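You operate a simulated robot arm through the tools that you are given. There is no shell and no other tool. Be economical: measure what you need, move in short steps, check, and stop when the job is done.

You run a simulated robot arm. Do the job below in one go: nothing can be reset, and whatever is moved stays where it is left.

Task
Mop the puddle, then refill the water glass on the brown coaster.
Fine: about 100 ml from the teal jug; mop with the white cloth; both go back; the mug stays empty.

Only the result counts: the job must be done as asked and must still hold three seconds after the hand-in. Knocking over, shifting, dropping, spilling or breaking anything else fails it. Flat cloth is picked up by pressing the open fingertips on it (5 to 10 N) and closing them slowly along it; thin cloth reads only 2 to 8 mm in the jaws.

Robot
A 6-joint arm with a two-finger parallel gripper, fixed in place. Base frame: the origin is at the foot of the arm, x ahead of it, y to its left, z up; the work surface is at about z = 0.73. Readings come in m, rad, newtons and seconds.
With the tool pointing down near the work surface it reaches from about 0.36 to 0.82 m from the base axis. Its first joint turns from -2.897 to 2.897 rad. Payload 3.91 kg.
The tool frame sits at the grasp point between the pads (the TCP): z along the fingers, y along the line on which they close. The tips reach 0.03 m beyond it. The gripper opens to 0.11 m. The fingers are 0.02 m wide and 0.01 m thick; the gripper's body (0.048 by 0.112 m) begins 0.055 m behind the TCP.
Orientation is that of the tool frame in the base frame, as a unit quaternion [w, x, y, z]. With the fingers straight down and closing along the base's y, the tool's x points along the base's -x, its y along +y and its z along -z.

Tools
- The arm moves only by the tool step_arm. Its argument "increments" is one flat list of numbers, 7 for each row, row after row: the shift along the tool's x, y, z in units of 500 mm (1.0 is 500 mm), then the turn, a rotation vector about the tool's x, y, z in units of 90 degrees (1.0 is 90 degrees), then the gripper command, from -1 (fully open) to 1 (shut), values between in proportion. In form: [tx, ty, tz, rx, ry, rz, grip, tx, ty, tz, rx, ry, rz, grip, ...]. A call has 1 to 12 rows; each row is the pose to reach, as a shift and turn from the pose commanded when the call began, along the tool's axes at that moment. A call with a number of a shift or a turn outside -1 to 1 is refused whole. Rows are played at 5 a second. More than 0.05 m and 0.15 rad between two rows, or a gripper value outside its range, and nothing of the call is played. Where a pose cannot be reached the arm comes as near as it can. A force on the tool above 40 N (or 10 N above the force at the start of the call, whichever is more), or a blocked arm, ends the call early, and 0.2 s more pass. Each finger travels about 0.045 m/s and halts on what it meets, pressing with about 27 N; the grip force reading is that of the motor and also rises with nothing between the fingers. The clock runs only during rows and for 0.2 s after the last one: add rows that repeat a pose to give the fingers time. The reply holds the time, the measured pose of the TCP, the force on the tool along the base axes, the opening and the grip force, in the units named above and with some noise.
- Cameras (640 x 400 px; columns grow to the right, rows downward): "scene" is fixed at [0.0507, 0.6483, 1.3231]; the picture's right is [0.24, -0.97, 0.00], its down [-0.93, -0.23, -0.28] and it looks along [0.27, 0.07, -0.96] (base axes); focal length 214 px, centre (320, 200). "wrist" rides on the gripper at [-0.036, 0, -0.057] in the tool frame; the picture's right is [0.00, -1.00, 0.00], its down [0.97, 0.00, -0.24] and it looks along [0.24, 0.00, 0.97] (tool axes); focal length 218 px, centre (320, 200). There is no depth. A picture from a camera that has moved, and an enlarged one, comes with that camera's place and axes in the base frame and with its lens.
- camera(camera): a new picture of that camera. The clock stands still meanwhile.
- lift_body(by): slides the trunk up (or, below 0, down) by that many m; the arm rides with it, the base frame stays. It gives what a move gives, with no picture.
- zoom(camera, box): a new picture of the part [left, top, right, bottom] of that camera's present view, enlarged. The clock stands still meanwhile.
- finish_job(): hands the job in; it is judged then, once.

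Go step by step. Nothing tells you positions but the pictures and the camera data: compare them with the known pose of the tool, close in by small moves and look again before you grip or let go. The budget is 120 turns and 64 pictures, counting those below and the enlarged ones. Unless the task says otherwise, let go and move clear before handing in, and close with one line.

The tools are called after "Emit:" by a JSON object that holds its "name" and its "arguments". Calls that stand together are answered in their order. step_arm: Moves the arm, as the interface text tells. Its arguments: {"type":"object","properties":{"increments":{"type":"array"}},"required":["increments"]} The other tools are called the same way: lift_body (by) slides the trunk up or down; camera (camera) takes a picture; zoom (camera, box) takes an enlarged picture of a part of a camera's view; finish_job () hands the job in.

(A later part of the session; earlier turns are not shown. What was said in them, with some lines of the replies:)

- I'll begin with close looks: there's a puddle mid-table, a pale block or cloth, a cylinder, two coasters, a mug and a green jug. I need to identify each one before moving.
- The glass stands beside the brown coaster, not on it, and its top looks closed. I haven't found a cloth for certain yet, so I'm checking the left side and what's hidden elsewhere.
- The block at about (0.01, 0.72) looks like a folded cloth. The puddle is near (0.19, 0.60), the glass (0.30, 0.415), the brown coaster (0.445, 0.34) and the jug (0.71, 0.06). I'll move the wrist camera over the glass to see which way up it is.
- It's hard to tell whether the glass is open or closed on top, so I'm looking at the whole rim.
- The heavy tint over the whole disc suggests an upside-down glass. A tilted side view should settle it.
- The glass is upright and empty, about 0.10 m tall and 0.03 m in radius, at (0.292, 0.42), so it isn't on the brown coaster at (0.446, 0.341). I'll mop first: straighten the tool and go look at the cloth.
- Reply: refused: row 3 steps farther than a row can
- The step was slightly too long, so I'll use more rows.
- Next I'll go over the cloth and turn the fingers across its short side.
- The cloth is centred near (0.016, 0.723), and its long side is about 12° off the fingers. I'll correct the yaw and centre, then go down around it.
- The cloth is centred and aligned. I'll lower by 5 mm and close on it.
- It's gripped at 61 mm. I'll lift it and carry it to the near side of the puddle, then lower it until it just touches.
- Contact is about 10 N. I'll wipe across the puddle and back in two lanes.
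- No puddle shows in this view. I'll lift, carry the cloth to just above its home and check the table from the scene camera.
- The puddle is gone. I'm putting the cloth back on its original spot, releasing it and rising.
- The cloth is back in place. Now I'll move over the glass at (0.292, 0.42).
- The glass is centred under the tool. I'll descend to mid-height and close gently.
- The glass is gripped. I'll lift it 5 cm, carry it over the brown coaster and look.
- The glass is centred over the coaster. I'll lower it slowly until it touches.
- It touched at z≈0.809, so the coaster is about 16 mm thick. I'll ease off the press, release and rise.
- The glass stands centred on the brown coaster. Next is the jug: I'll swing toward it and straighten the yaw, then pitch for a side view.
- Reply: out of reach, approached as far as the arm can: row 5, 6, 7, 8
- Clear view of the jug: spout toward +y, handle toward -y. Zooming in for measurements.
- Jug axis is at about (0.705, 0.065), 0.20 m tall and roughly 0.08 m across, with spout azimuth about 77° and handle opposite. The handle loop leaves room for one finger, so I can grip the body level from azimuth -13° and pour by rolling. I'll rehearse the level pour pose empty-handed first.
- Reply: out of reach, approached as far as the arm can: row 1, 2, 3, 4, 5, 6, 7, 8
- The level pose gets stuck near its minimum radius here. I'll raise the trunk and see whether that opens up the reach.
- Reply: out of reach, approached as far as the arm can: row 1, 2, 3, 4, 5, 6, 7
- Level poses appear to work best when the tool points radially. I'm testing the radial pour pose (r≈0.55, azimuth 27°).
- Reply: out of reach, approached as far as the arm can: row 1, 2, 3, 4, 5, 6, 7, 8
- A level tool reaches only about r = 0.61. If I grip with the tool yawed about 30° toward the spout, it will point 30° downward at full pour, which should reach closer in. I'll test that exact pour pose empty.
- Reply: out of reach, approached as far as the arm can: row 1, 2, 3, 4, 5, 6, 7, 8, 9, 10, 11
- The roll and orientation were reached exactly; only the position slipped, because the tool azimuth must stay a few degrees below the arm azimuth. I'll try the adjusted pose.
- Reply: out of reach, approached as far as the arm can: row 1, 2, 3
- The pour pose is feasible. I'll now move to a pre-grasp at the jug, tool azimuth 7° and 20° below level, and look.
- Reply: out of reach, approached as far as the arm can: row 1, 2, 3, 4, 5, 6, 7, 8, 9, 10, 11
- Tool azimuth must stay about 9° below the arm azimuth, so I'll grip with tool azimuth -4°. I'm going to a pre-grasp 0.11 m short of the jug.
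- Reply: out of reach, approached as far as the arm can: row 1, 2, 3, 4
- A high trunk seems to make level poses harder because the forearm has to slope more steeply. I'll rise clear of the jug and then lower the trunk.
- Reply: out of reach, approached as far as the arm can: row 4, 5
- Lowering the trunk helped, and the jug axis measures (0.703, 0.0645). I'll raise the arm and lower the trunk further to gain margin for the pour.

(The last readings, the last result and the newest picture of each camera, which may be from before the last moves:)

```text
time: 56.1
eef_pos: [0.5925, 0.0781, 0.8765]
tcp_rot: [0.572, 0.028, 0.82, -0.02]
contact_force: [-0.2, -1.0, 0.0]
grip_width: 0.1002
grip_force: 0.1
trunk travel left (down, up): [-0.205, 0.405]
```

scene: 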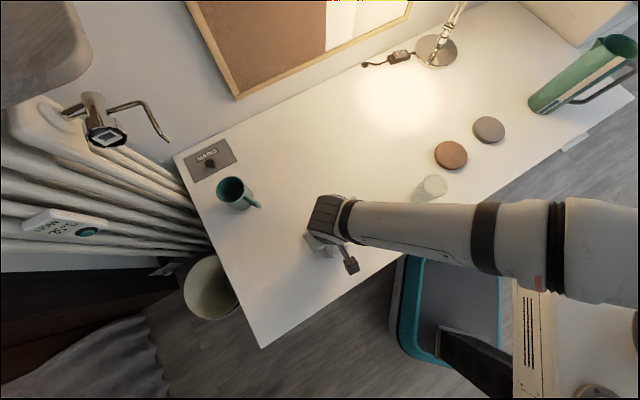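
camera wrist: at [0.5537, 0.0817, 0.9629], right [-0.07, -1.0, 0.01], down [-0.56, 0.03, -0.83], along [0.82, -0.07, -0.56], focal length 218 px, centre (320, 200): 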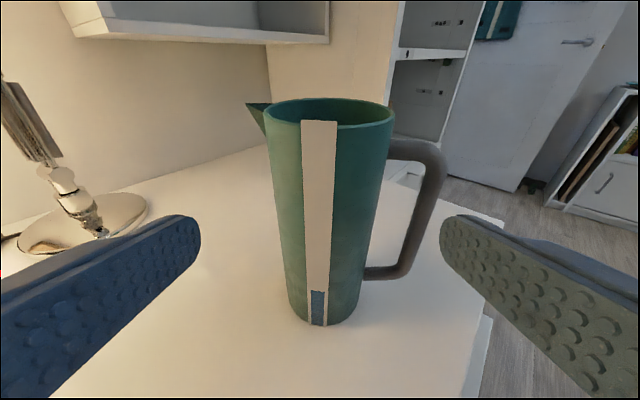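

Next I'll centre laterally, go forward partway and check the finger alignment with the handle loop.

Emit:
{"name": "step_arm", "arguments": {"increments": [0.009, -0.012, 0.03, 0, 0, 0, -0.82, 0.009, -0.012, 0.08, 0, 0, 0, -0.82, 0.009, -0.012, 0.08, 0, 0, 0, -0.82]}}

Emit:
{"name": "camera", "arguments": {"camera": "wrist"}}

Emit:
{"name": "zoom", "arguments": {"camera": "scene", "box": [480, 10, 640, 160]}}

```text
time: 56.9
eef_pos: [0.6282, 0.071, 0.8578]
tcp_rot: [0.572, 0.028, 0.82, -0.019]
contact_force: [0.2, -0.4, -0.7]
grip_width: 0.1001
grip_force: 0.0
trunk travel left (down, up): [-0.205, 0.405]
```

```text
30 pictures are left
camera wrist: at [0.5888, 0.0734, 0.9131], right [-0.07, -1.0, 0.0], down [-0.56, 0.04, -0.83], along [0.83, -0.06, -0.56], focal length 218 px, centre (320, 200)
```

wrist: 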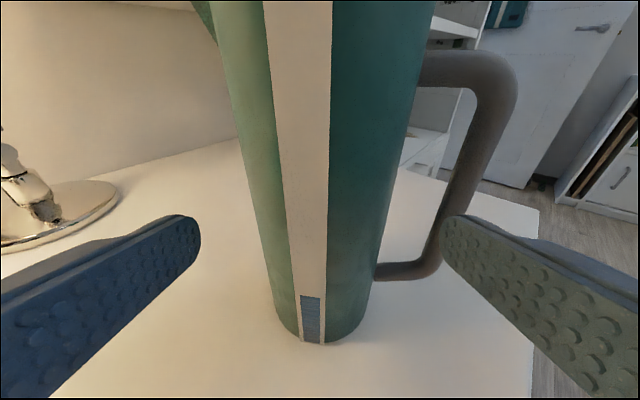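

```text
2.67 times, centred on (560, 85) of scene
camera zoom: at [0.0507, 0.6483, 1.3231], right [0.24, -0.97, 0.0], down [-0.93, -0.23, -0.28], along [0.27, 0.07, -0.96], focal length 572 px, centre (-320, 507)
```

zoom: 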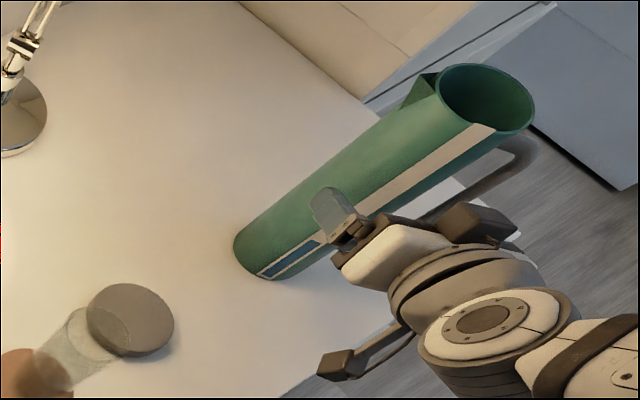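

Alignment is good: the right finger has about 11 mm of clearance on each side inside the handle loop. I'll go forward to the grip point.

Emit:
{"name": "step_arm", "arguments": {"increments": [0, -0.003, 0.035, 0, 0, 0, -0.82, 0, -0.003, 0.07, 0, 0, 0, -0.82, 0, -0.003, 0.105, 0, 0, 0, -0.82, 0, -0.003, 0.134, 0, 0, 0, -0.82, 0, -0.003, 0.134, 0, 0, 0, -0.82]}}

Emit:
{"name": "camera", "arguments": {"camera": "wrist"}}

```text
time: 58.1
eef_pos: [0.6914, 0.0645, 0.8351]
tcp_rot: [0.572, 0.028, 0.819, -0.02]
contact_force: [0.1, -0.5, 0.3]
grip_width: 0.1001
grip_force: 0.0
trunk travel left (down, up): [-0.205, 0.405]
```

```text
28 pictures are left
camera wrist: at [0.6511, 0.0672, 0.8901], right [-0.07, -1.0, 0.0], down [-0.56, 0.04, -0.83], along [0.83, -0.06, -0.56], focal length 218 px, centre (320, 200)
```

wrist: 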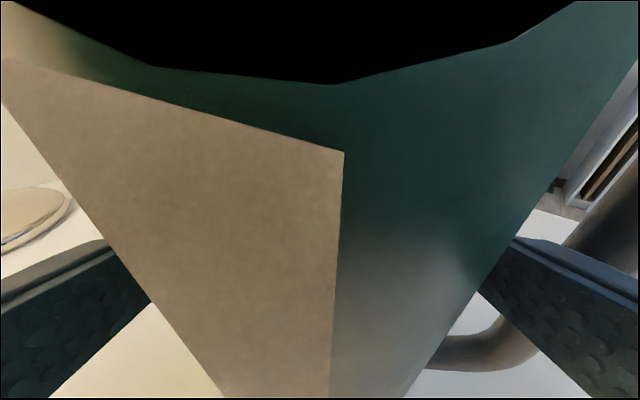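

No contact yet and both fingers straddle the body. Closing slowly.

Emit:
{"name": "step_arm", "arguments": {"increments": [0, 0, 0, 0, 0, 0, -0.7, 0, 0, 0, 0, 0, 0, -0.6, 0, 0, 0, 0, 0, 0, -0.5, 0, 0, 0, 0, 0, 0, -0.4, 0, 0, 0, 0, 0, 0, -0.2, 0, 0, 0, 0, 0, 0, 0, 0, 0, 0, 0, 0, 0, 0, 0, 0, 0, 0, 0, 0, 0]}}

```text
time: 59.9
eef_pos: [0.6902, 0.0643, 0.8359]
tcp_rot: [0.572, 0.028, 0.82, -0.019]
contact_force: [0.8, 1.7, 0.5]
grip_width: 0.0816
grip_force: 27.1
trunk travel left (down, up): [-0.205, 0.405]
```

Gripped at 82 mm. A small lift first, to weigh it and check for slip.

Emit:
{"name": "step_arm", "arguments": {"increments": [-0.019, 0, -0.007, 0, 0, 0, 0, -0.038, 0, -0.014, 0, 0, 0, 0, -0.075, 0, -0.028, 0, 0, 0, 0, -0.075, 0, -0.028, 0, 0, 0, 0, -0.075, 0, -0.028, 0, 0, 0, 0]}}

Emit:
{"name": "zoom", "arguments": {"camera": "scene", "box": [480, 10, 640, 160]}}

```text
time: 61.1
eef_pos: [0.6913, 0.0629, 0.8764]
tcp_rot: [0.572, 0.028, 0.819, -0.02]
contact_force: [0.3, 1.1, -4.0]
grip_width: 0.0816
grip_force: 26.6
trunk travel left (down, up): [-0.205, 0.405]
```

```text
2.67 times, centred on (560, 85) of scene
camera zoom: at [0.0507, 0.6483, 1.3231], right [0.24, -0.97, 0.0], down [-0.93, -0.23, -0.28], along [0.27, 0.07, -0.96], focal length 572 px, centre (-320, 507)
```

zoom: 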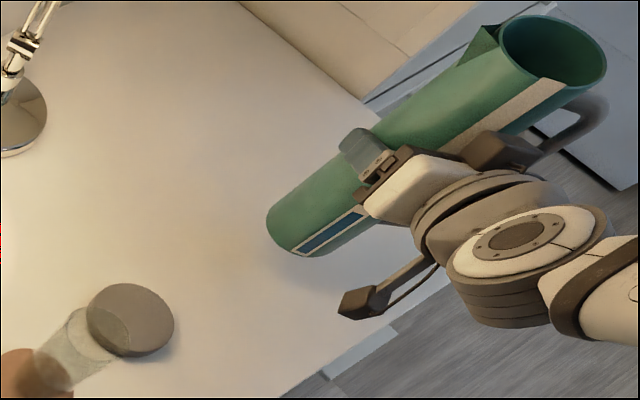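

The jug is up, about 0.4 kg with no slip, and the gauge suggests about 220 ml inside. I'll lift it higher, then carry it upright to beside the glass, turning the yaw by +21°.

Emit:
{"name": "step_arm", "arguments": {"increments": [-0.063, 0, -0.023, 0, 0, 0, 0, -0.126, 0, -0.046, 0, 0, 0, 0, -0.188, 0, -0.069, 0, 0, 0, 0, -0.176, 0.044, -0.118, -0.027, 0, -0.01, 0, -0.165, 0.088, -0.166, -0.055, 0, -0.02, 0, -0.153, 0.132, -0.215, -0.082, 0, -0.03, 0, -0.142, 0.177, -0.263, -0.11, 0, -0.04, 0, -0.13, 0.221, -0.312, -0.137, 0, -0.05, 0, -0.118, 0.265, -0.36, -0.164, 0, -0.06, 0, -0.107, 0.309, -0.409, -0.192, 0, -0.07, 0, -0.095, 0.353, -0.457, -0.219, 0, -0.08, 0, -0.095, 0.353, -0.457, -0.219, 0, -0.08, 0]}}

Emit:
{"name": "camera", "arguments": {"camera": "scene"}}

```text
time: 63.7
eef_pos: [0.5031, 0.2549, 0.9978]
tcp_rot: [0.566, -0.121, 0.811, 0.085]
contact_force: [0.5, -0.3, -3.5]
grip_width: 0.0814
grip_force: 26.5
trunk travel left (down, up): [-0.205, 0.405]
```

```text
26 pictures are left
```

scene: 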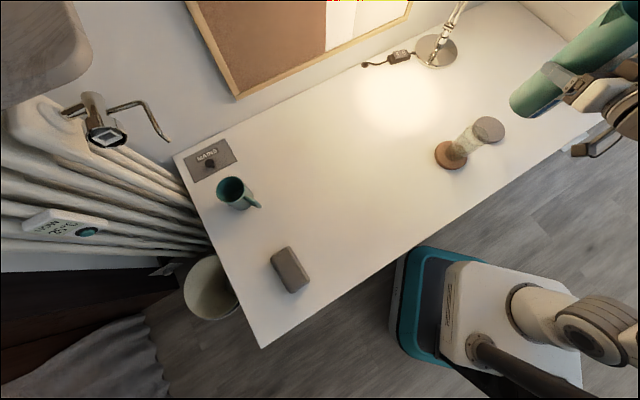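

Reached without trouble. I'll roll most of the way, staying high and short of pouring, then check.

Emit:
{"name": "step_arm", "arguments": {"increments": [0, 0, 0, -0.007, 0.007, -0.091, 0, 0, 0, 0, -0.014, 0.014, -0.183, 0, 0, 0, 0, -0.021, 0.021, -0.274, 0, 0, 0, 0, -0.028, 0.028, -0.366, 0, 0, 0, 0, -0.035, 0.036, -0.457, 0, 0, 0, 0, -0.042, 0.043, -0.548, 0, 0, 0, 0, -0.049, 0.05, -0.64, 0, 0, 0, 0, -0.056, 0.057, -0.731, 0, 0, 0, 0, -0.056, 0.057, -0.731, 0]}}

Emit:
{"name": "camera", "arguments": {"camera": "scene"}}

```text
time: 65.7
eef_pos: [0.5056, 0.2533, 0.9978]
tcp_rot: [0.481, -0.57, 0.633, -0.207]
contact_force: [0.0, -0.7, -4.5]
grip_width: 0.0815
grip_force: 27.2
trunk travel left (down, up): [-0.205, 0.405]
```

```text
25 pictures are left
```

scene: 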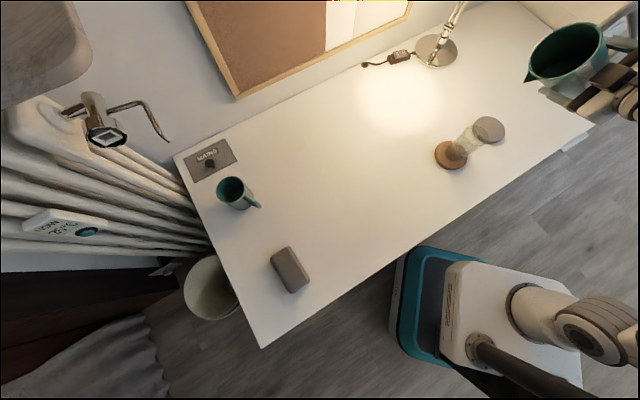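

Emit:
{"name": "zoom", "arguments": {"camera": "scene", "box": [500, 5, 640, 125]}}

Emit:
{"name": "camera", "arguments": {"camera": "wrist"}}

```text
3.33 times, centred on (570, 65) of scene
camera zoom: at [0.0507, 0.6483, 1.3231], right [0.24, -0.97, 0.0], down [-0.93, -0.23, -0.28], along [0.27, 0.07, -0.96], focal length 715 px, centre (-513, 650)
```

zoom: 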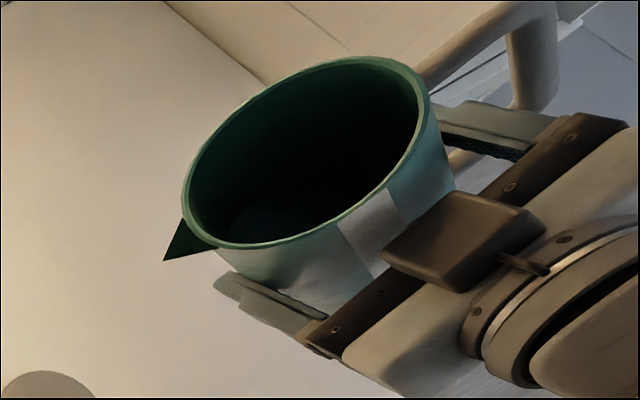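

```text
23 pictures are left
camera wrist: at [0.4541, 0.2711, 1.0391], right [0.52, -0.27, 0.81], down [-0.1, -0.96, -0.25], along [0.85, 0.06, -0.53], focal length 218 px, centre (320, 200)
```

wrist: 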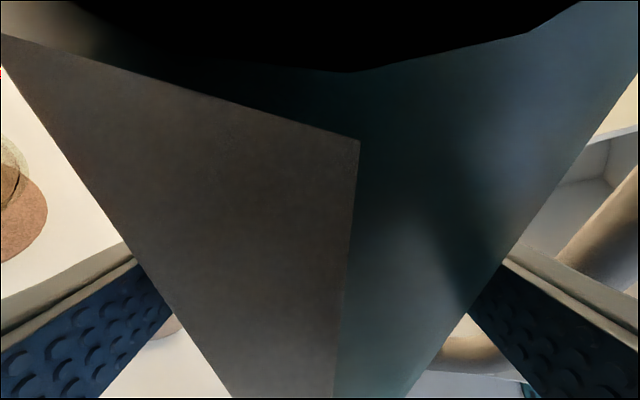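

Tilt is 60° and nothing has left the jug. I'll go lower and roll to about 74°, just under the pour point, then check the spout against the glass.

Emit:
{"name": "step_arm", "arguments": {"increments": [0.026, 0.055, 0.03, 0, 0, 0, 0, 0.053, 0.11, 0.061, 0, 0, 0, 0, 0.053, 0.11, 0.061, -0.007, 0.007, -0.091, 0, 0.053, 0.11, 0.061, -0.014, 0.014, -0.183, 0, 0.053, 0.11, 0.061, -0.014, 0.014, -0.183, 0]}}

Emit:
{"name": "zoom", "arguments": {"camera": "scene", "box": [400, 20, 600, 180]}}

Emit:
{"name": "camera", "arguments": {"camera": "wrist"}}

```text
time: 66.9
eef_pos: [0.5063, 0.2539, 0.9303]
tcp_rot: [-0.433, 0.658, -0.552, 0.274]
contact_force: [0.1, -0.2, -4.6]
grip_width: 0.0813
grip_force: 26.9
trunk travel left (down, up): [-0.205, 0.405]
```

```text
2.50 times, centred on (500, 100) of scene
camera zoom: at [0.0507, 0.6483, 1.3231], right [0.24, -0.97, 0.0], down [-0.93, -0.23, -0.28], along [0.27, 0.07, -0.96], focal length 536 px, centre (-130, 450)
```

zoom: 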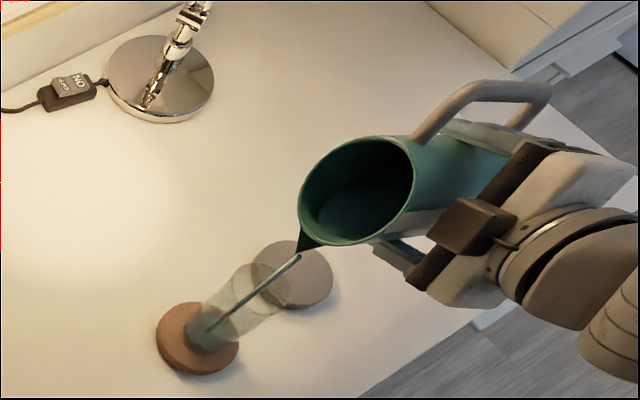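

```text
21 pictures are left
camera wrist: at [0.4501, 0.2729, 0.9628], right [0.49, 0.01, 0.87], down [0.03, -1.0, 0.0], along [0.87, 0.03, -0.49], focal length 218 px, centre (320, 200)
```

wrist: 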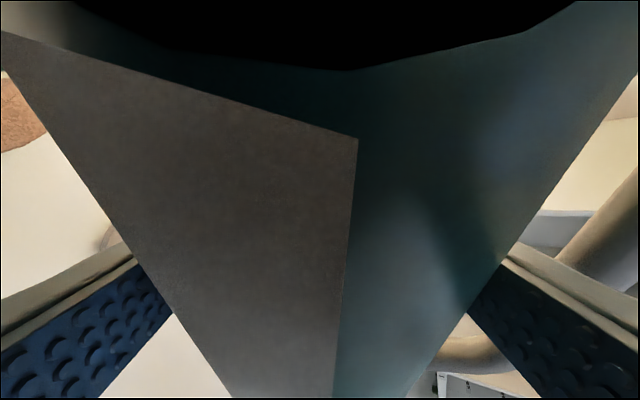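

It's already pouring, and the stream lands inside the glass. The clock is stopped, so I can zoom on the glass level.

Emit:
{"name": "zoom", "arguments": {"camera": "scene", "box": [440, 105, 500, 155]}}

```text
8.00 times, centred on (470, 130) of scene
camera zoom: at [0.0507, 0.6483, 1.3231], right [0.24, -0.97, 0.0], down [-0.93, -0.23, -0.28], along [0.27, 0.07, -0.96], focal length 1716 px, centre (-880, 760)
```

zoom: 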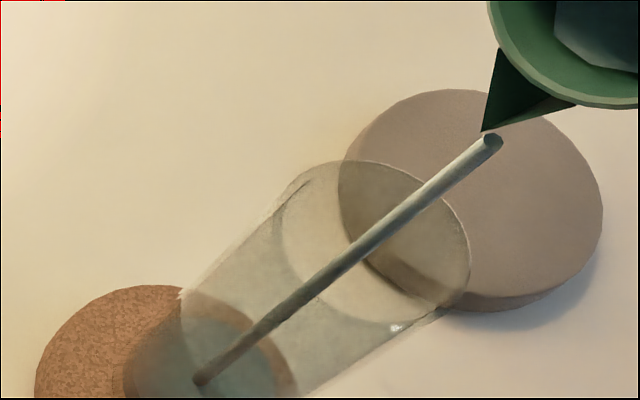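

The stream is centred in the glass, with only about 15-20 ml in it so far. I'll hold this pose for 0.6 s and look again.

Emit:
{"name": "step_arm", "arguments": {"increments": [0, 0, 0, 0, 0, 0, 0, 0, 0, 0, 0, 0, 0, 0]}}

Emit:
{"name": "zoom", "arguments": {"camera": "scene", "box": [435, 105, 505, 170]}}

```text
time: 67.5
eef_pos: [0.5048, 0.2534, 0.93]
tcp_rot: [-0.433, 0.656, -0.553, 0.274]
contact_force: [-0.3, 0.1, -4.1]
grip_width: 0.0814
grip_force: 27.3
trunk travel left (down, up): [-0.205, 0.405]
```

```text
6.15 times, centred on (470, 138) of scene
camera zoom: at [0.0507, 0.6483, 1.3231], right [0.24, -0.97, 0.0], down [-0.93, -0.23, -0.28], along [0.27, 0.07, -0.96], focal length 1320 px, centre (-603, 585)
```

zoom: 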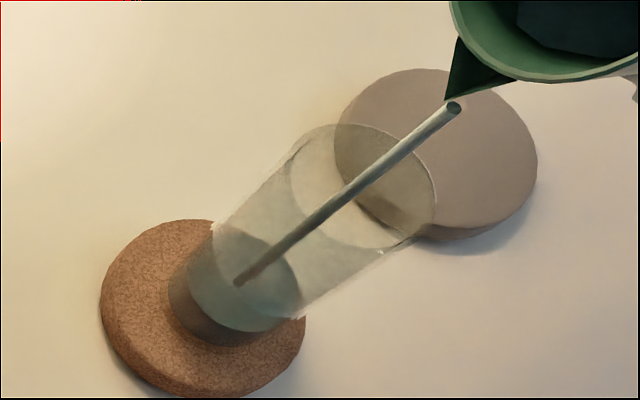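

The water's up about 9 mm in 0.6 s, roughly 35 ml so far. Holding another 0.8 s.

Emit:
{"name": "step_arm", "arguments": {"increments": [0, 0, 0, 0, 0, 0, 0, 0, 0, 0, 0, 0, 0, 0, 0, 0, 0, 0, 0, 0, 0]}}

Emit:
{"name": "zoom", "arguments": {"camera": "scene", "box": [435, 105, 505, 170]}}

```text
time: 68.3
eef_pos: [0.5048, 0.2522, 0.9298]
tcp_rot: [-0.433, 0.657, -0.553, 0.274]
contact_force: [-0.2, -1.0, -2.9]
grip_width: 0.0813
grip_force: 26.9
trunk travel left (down, up): [-0.205, 0.405]
```

```text
6.15 times, centred on (470, 138) of scene
camera zoom: at [0.0507, 0.6483, 1.3231], right [0.24, -0.97, 0.0], down [-0.93, -0.23, -0.28], along [0.27, 0.07, -0.96], focal length 1320 px, centre (-603, 585)
```

zoom: 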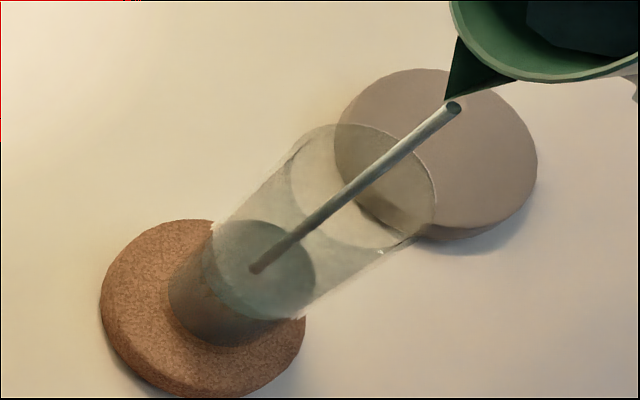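

Now about 62 ml, at a steady rate near 34 ml/s. Another 0.6 s, then look.

Emit:
{"name": "step_arm", "arguments": {"increments": [0, 0, 0, 0, 0, 0, 0, 0, 0, 0, 0, 0, 0, 0]}}

Emit:
{"name": "zoom", "arguments": {"camera": "scene", "box": [435, 105, 505, 170]}}

```text
time: 68.9
eef_pos: [0.5054, 0.2521, 0.9303]
tcp_rot: [-0.433, 0.657, -0.553, 0.273]
contact_force: [-0.4, -0.3, -3.5]
grip_width: 0.0812
grip_force: 26.8
trunk travel left (down, up): [-0.205, 0.405]
```

```text
6.15 times, centred on (470, 138) of scene
camera zoom: at [0.0507, 0.6483, 1.3231], right [0.24, -0.97, 0.0], down [-0.93, -0.23, -0.28], along [0.27, 0.07, -0.96], focal length 1320 px, centre (-603, 585)
```

zoom: 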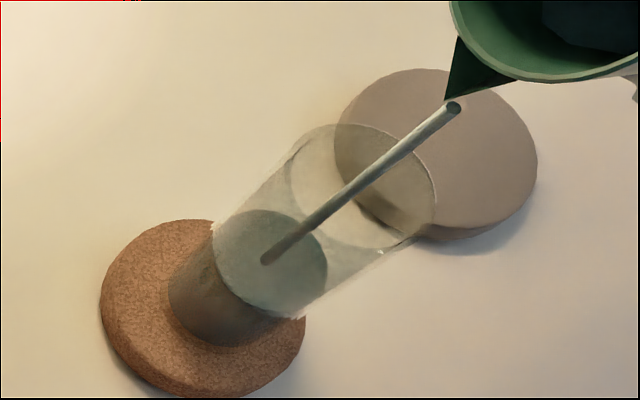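

About 80 ml now. I'll hold 0.4 s more and then roll back upright, rising a little as the flow stops.

Emit:
{"name": "step_arm", "arguments": {"increments": [0, 0, 0, 0, 0, 0, 0, 0, 0, 0, 0, 0, 0, 0, 0, 0, 0, 0.007, -0.007, 0.092, 0, 0, 0, 0, 0.014, -0.014, 0.184, 0, 0, 0, 0, 0.021, -0.021, 0.276, 0, -0.003, -0.02, -0.01, 0.028, -0.028, 0.367, 0, -0.006, -0.045, -0.024, 0.035, -0.036, 0.458, 0, -0.01, -0.07, -0.038, 0.042, -0.043, 0.549, 0, -0.013, -0.096, -0.052, 0.049, -0.05, 0.641, 0, -0.016, -0.122, -0.067, 0.056, -0.057, 0.732, 0, -0.016, -0.122, -0.067, 0.063, -0.064, 0.823, 0, -0.016, -0.122, -0.067, 0.07, -0.071, 0.914, 0]}}

Emit:
{"name": "zoom", "arguments": {"camera": "scene", "box": [435, 105, 505, 170]}}

```text
time: 71.5
eef_pos: [0.505, 0.2523, 1.0013]
tcp_rot: [0.565, -0.121, 0.811, 0.086]
contact_force: [-0.5, 0.8, -3.8]
grip_width: 0.0811
grip_force: 27.3
trunk travel left (down, up): [-0.205, 0.405]
```

```text
6.15 times, centred on (470, 138) of scene
camera zoom: at [0.0507, 0.6483, 1.3231], right [0.24, -0.97, 0.0], down [-0.93, -0.23, -0.28], along [0.27, 0.07, -0.96], focal length 1320 px, centre (-603, 585)
```

zoom: 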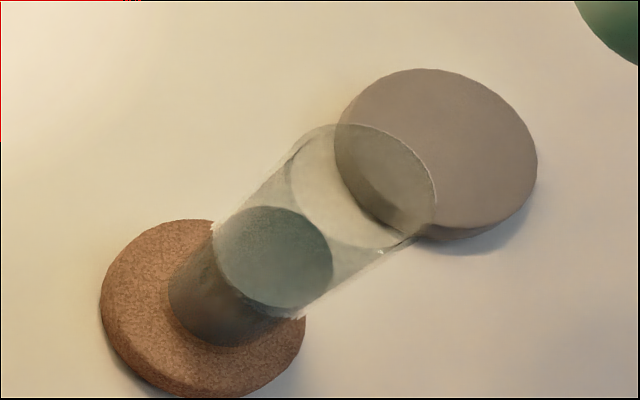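

The pour stopped cleanly. Measuring the level more carefully before deciding whether to top up.

Emit:
{"name": "zoom", "arguments": {"camera": "scene", "box": [448, 118, 488, 146]}}

Emit:
{"name": "zoom", "arguments": {"camera": "scene", "box": [500, 10, 640, 140]}}

```text
14.29 times, centred on (468, 132) of scene
camera zoom: at [0.0507, 0.6483, 1.3231], right [0.24, -0.97, 0.0], down [-0.93, -0.23, -0.28], along [0.27, 0.07, -0.96], focal length 3064 px, centre (-1794, 1171)
```

zoom: 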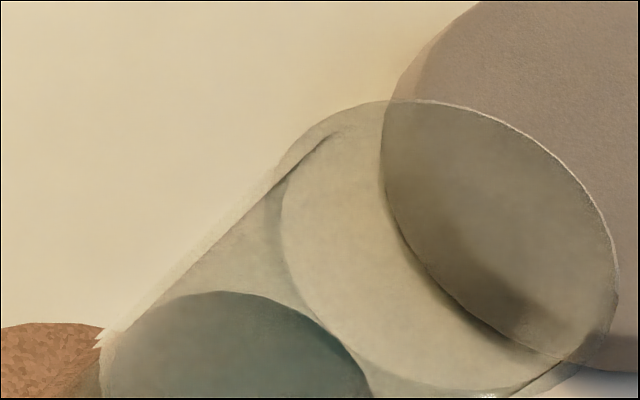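

```text
3.08 times, centred on (570, 75) of scene
camera zoom: at [0.0507, 0.6483, 1.3231], right [0.24, -0.97, 0.0], down [-0.93, -0.23, -0.28], along [0.27, 0.07, -0.96], focal length 660 px, centre (-449, 585)
```

zoom: 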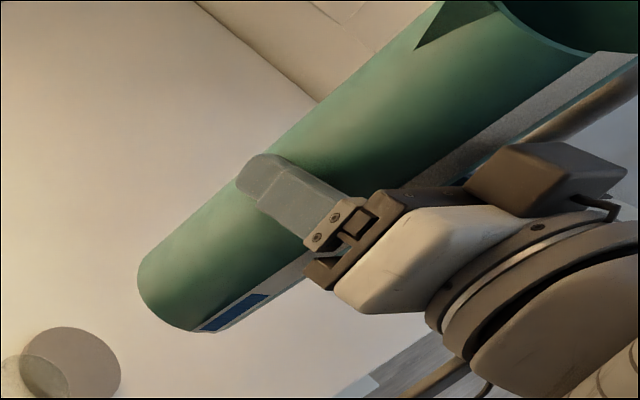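

From both the glass level and the jug gauge I estimate about 85-92 ml. One short top-up along the same path should bring it near 100.

Emit:
{"name": "step_arm", "arguments": {"increments": [0, 0, 0, -0.007, 0.007, -0.091, 0, 0, 0, 0, -0.014, 0.014, -0.183, 0, 0, 0, 0, -0.021, 0.021, -0.274, 0, 0, 0, 0, -0.028, 0.028, -0.366, 0, 0, 0, 0, -0.035, 0.036, -0.457, 0, 0, 0, 0, -0.042, 0.043, -0.548, 0, 0, 0, 0, -0.049, 0.05, -0.64, 0, 0, 0, 0, -0.056, 0.057, -0.731, 0, 0, 0, 0, -0.056, 0.057, -0.731, 0]}}

Emit:
{"name": "step_arm", "arguments": {"increments": [0.027, 0.057, 0.032, 0, 0, 0, 0, 0.055, 0.115, 0.064, 0, 0, 0, 0, 0.055, 0.115, 0.064, -0.007, 0.007, -0.091, 0, 0.055, 0.115, 0.064, -0.014, 0.014, -0.183, 0, 0.055, 0.115, 0.064, -0.007, 0.007, -0.091, 0, 0.055, 0.115, 0.064, 0, 0, 0, 0, 0.055, 0.115, 0.064, 0, 0, 0, 0]}}

Emit:
{"name": "zoom", "arguments": {"camera": "scene", "box": [435, 105, 505, 170]}}

```text
time: 73.5
eef_pos: [0.5039, 0.252, 1.0008]
tcp_rot: [0.482, -0.569, 0.633, -0.208]
contact_force: [-0.4, 0.0, -3.5]
grip_width: 0.0813
grip_force: 27.2
trunk travel left (down, up): [-0.205, 0.405]
```

```text
time: 75.1
eef_pos: [0.504, 0.2511, 0.929]
tcp_rot: [0.481, -0.569, 0.634, -0.207]
contact_force: [0.4, 0.6, -3.3]
grip_width: 0.0812
grip_force: 26.8
trunk travel left (down, up): [-0.205, 0.405]
```

```text
6.15 times, centred on (470, 138) of scene
camera zoom: at [0.0507, 0.6483, 1.3231], right [0.24, -0.97, 0.0], down [-0.93, -0.23, -0.28], along [0.27, 0.07, -0.96], focal length 1320 px, centre (-603, 585)
```

zoom: 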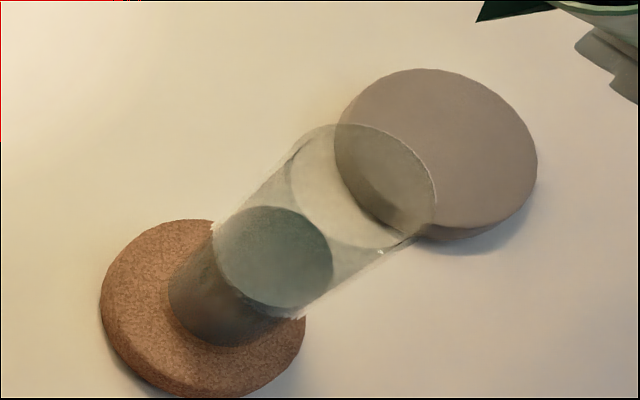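

No extra water flowed in that brief dip. I'll repeat it with a short hold at the tilt.

Emit:
{"name": "step_arm", "arguments": {"increments": [0, 0, 0, -0.007, 0.007, -0.091, 0, 0, 0, 0, -0.014, 0.014, -0.183, 0, 0, 0, 0, -0.014, 0.014, -0.188, 0]}}

Emit:
{"name": "zoom", "arguments": {"camera": "scene", "box": [435, 105, 505, 170]}}

```text
time: 75.9
eef_pos: [0.5048, 0.2518, 0.9297]
tcp_rot: [-0.432, 0.66, -0.55, 0.275]
contact_force: [0.3, -0.2, -3.5]
grip_width: 0.0809
grip_force: 27.0
trunk travel left (down, up): [-0.205, 0.405]
```

```text
6.15 times, centred on (470, 138) of scene
camera zoom: at [0.0507, 0.6483, 1.3231], right [0.24, -0.97, 0.0], down [-0.93, -0.23, -0.28], along [0.27, 0.07, -0.96], focal length 1320 px, centre (-603, 585)
```

zoom: 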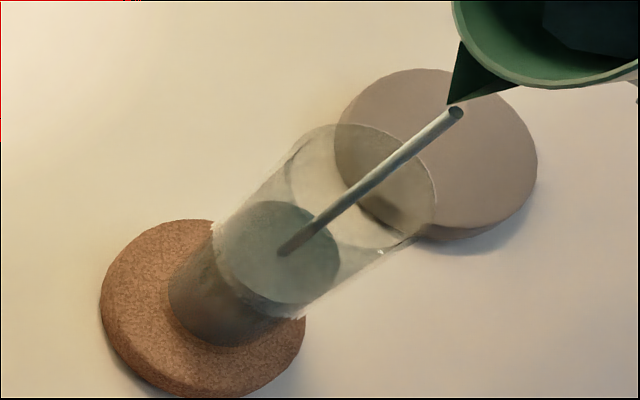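

The level is now near 95 ml. Rolling back upright right away, rising as the flow ends.

Emit:
{"name": "step_arm", "arguments": {"increments": [0, 0, 0, 0.007, -0.007, 0.092, 0, 0, 0, 0, 0.014, -0.014, 0.184, 0, 0, 0, 0, 0.021, -0.021, 0.276, 0, -0.003, -0.02, -0.01, 0.028, -0.028, 0.367, 0, -0.006, -0.045, -0.024, 0.035, -0.036, 0.458, 0, -0.01, -0.07, -0.038, 0.042, -0.043, 0.549, 0, -0.013, -0.096, -0.052, 0.049, -0.05, 0.641, 0, -0.016, -0.122, -0.067, 0.056, -0.057, 0.732, 0, -0.016, -0.122, -0.067, 0.063, -0.064, 0.823, 0, -0.016, -0.122, -0.067, 0.07, -0.071, 0.918, 0, -0.016, -0.122, -0.067, 0.07, -0.071, 0.918, 0]}}

Emit:
{"name": "zoom", "arguments": {"camera": "scene", "box": [435, 105, 505, 170]}}

```text
time: 78.3
eef_pos: [0.5043, 0.2512, 0.999]
tcp_rot: [0.566, -0.122, 0.811, 0.086]
contact_force: [-0.1, 0.9, -3.4]
grip_width: 0.0813
grip_force: 27.2
trunk travel left (down, up): [-0.205, 0.405]
```

```text
6.15 times, centred on (470, 138) of scene
camera zoom: at [0.0507, 0.6483, 1.3231], right [0.24, -0.97, 0.0], down [-0.93, -0.23, -0.28], along [0.27, 0.07, -0.96], focal length 1320 px, centre (-603, 585)
```

zoom: 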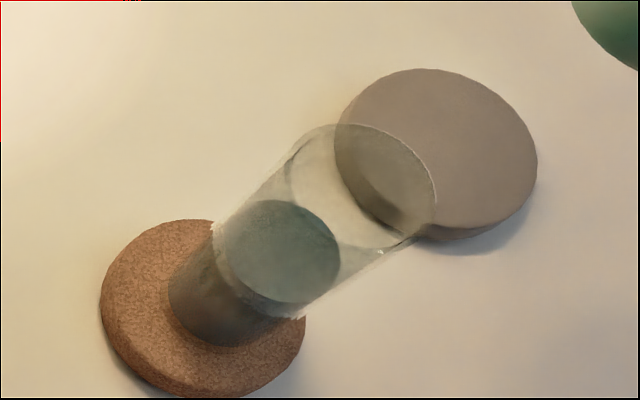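

The level is good and nothing spilled. I'll carry the jug back upright to above its original place.

Emit:
{"name": "step_arm", "arguments": {"increments": [-0.011, -0.058, 0.029, 0.027, 0, 0.01, 0, -0.021, -0.117, 0.058, 0.055, 0, 0.02, 0, -0.032, -0.175, 0.086, 0.082, 0, 0.03, 0, -0.043, -0.234, 0.115, 0.11, 0, 0.04, 0, -0.053, -0.292, 0.144, 0.137, 0, 0.05, 0, -0.064, -0.35, 0.173, 0.165, 0, 0.06, 0, -0.074, -0.409, 0.201, 0.192, 0, 0.07, 0, -0.085, -0.467, 0.23, 0.2196, 0, 0.08, 0, -0.02, -0.467, 0.253, 0.2196, 0, 0.08, 0, 0.045, -0.467, 0.278, 0.2196, 0, 0.08, 0, 0.101, -0.467, 0.299, 0.2196, 0, 0.08, 0, 0.101, -0.467, 0.299, 0.2196, 0, 0.08, 0]}}

```text
time: 80.9
eef_pos: [0.6914, 0.0647, 0.9003]
tcp_rot: [0.572, 0.027, 0.82, -0.019]
contact_force: [0.4, 0.4, -3.9]
grip_width: 0.0808
grip_force: 27.2
trunk travel left (down, up): [-0.205, 0.405]
```

Emit:
{"name": "step_arm", "arguments": {"increments": [0.05, 0, 0.018, 0, 0, 0, 0, 0.09, 0, 0.033, 0, 0, 0, 0, 0.109, 0, 0.04, 0, 0, 0, 0, 0.115, 0, 0.042, 0, 0, 0, 0, 0.115, 0, 0.042, 0, 0, 0, 0]}}

```text
time: 82.1
eef_pos: [0.6916, 0.0653, 0.8399]
tcp_rot: [0.572, 0.026, 0.819, -0.019]
contact_force: [0.5, -0.5, -3.0]
grip_width: 0.0808
grip_force: 27.1
trunk travel left (down, up): [-0.205, 0.405]
```

Emit:
{"name": "step_arm", "arguments": {"increments": [0.004, 0, 0.0015, 0, 0, 0, 0, 0.0065, 0, 0.0025, 0, 0, 0, 0, 0.0065, 0, 0.0025, 0, 0, 0, 0]}}

```text
time: 82.9
eef_pos: [0.6901, 0.0649, 0.8359]
tcp_rot: [0.573, 0.027, 0.819, -0.02]
contact_force: [0.1, -0.7, 0.6]
grip_width: 0.0811
grip_force: 27.4
trunk travel left (down, up): [-0.205, 0.405]
```

The jug's weight is on the table. I'll open gradually to 100 mm only, because of the handle loop, and check.

Emit:
{"name": "step_arm", "arguments": {"increments": [0, 0, 0, 0, 0, 0, -0.46, 0, 0, 0, 0, 0, 0, -0.52, 0, 0, 0, 0, 0, 0, -0.6, 0, 0, 0, 0, 0, 0, -0.7, 0, 0, 0, 0, 0, 0, -0.82, 0, 0, 0, 0, 0, 0, -0.82, 0, 0, 0, 0, 0, 0, -0.82]}}

Emit:
{"name": "camera", "arguments": {"camera": "wrist"}}

```text
time: 84.5
eef_pos: [0.691, 0.0645, 0.835]
tcp_rot: [0.572, 0.027, 0.82, -0.019]
contact_force: [0.7, -0.5, -0.4]
grip_width: 0.1001
grip_force: 0.0
trunk travel left (down, up): [-0.205, 0.405]
```

```text
10 pictures are left
camera wrist: at [0.6513, 0.0678, 0.8908], right [-0.07, -1.0, 0.0], down [-0.56, 0.04, -0.83], along [0.83, -0.06, -0.56], focal length 218 px, centre (320, 200)
```

wrist: 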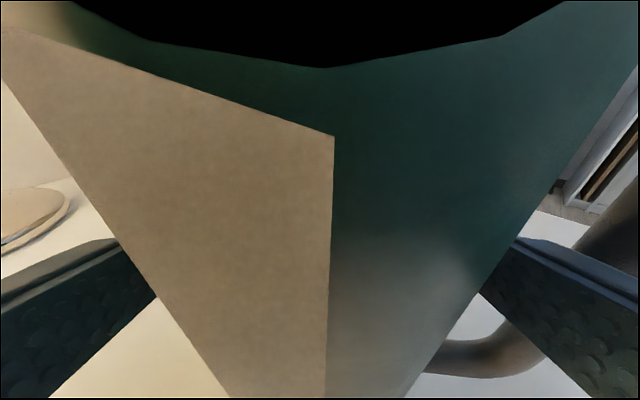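

Released with the fingers clear on both sides. Backing straight out the way I came in.

Emit:
{"name": "step_arm", "arguments": {"increments": [0, 0, -0.04, 0, 0, 0, -0.82, 0, 0, -0.08, 0, 0, 0, -0.82, 0, 0, -0.12, 0, 0, 0, -0.82, 0, 0, -0.16, 0, 0, 0, -0.82, 0, 0, -0.2, 0, 0, 0, -0.82, -0.08, 0, -0.22, 0, 0, 0, -0.82, -0.16, 0, -0.24, 0, 0, 0, -0.82, -0.16, 0, -0.24, 0, 0, 0, -0.82]}}

Emit:
{"name": "camera", "arguments": {"camera": "scene"}}

Emit:
{"name": "camera", "arguments": {"camera": "wrist"}}

```text
time: 86.3
eef_pos: [0.6053, 0.0701, 0.952]
tcp_rot: [0.572, 0.027, 0.819, -0.02]
contact_force: [-1.0, 0.7, 0.5]
grip_width: 0.1001
grip_force: 0.1
trunk travel left (down, up): [-0.205, 0.405]
```

```text
9 pictures are left
```

scene: 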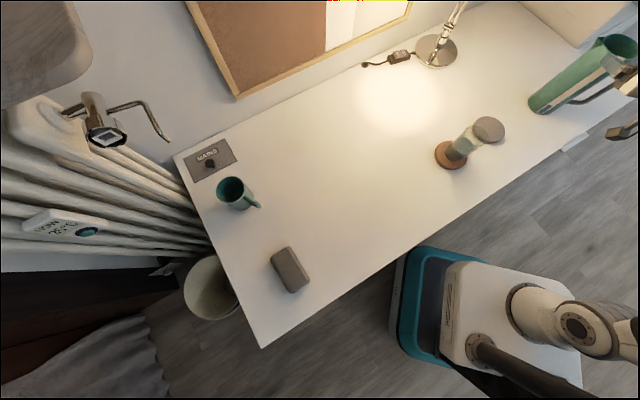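

```text
8 pictures are left
camera wrist: at [0.5665, 0.0733, 1.0069], right [-0.07, -1.0, 0.0], down [-0.56, 0.04, -0.83], along [0.83, -0.06, -0.56], focal length 218 px, centre (320, 200)
```

wrist: 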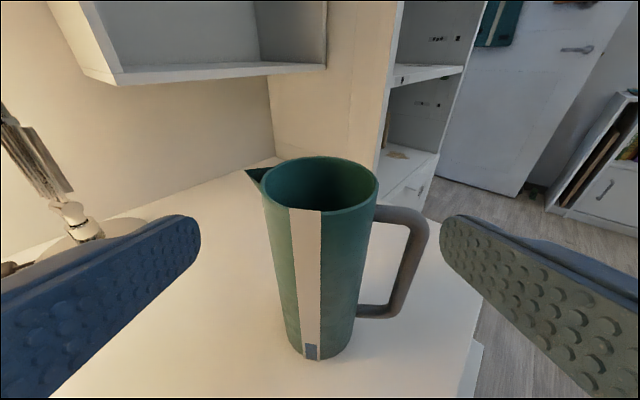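

The table is clean and dry, the cloth and jug are back in place, and the glass stands filled on the brown coaster. The mug is untouched and the arm is clear, so I'm handing in.

Emit:
{"name": "finish_job", "arguments": {}}

```text
The job is handed in.
```

I mopped the puddle with the white cloth and poured about 100 ml (my estimate from the pictures) from the teal jug into the water glass. The glass wasn't on the brown coaster at the start, so I moved it there first. The cloth and jug are back in their places, and the mug is still empty.
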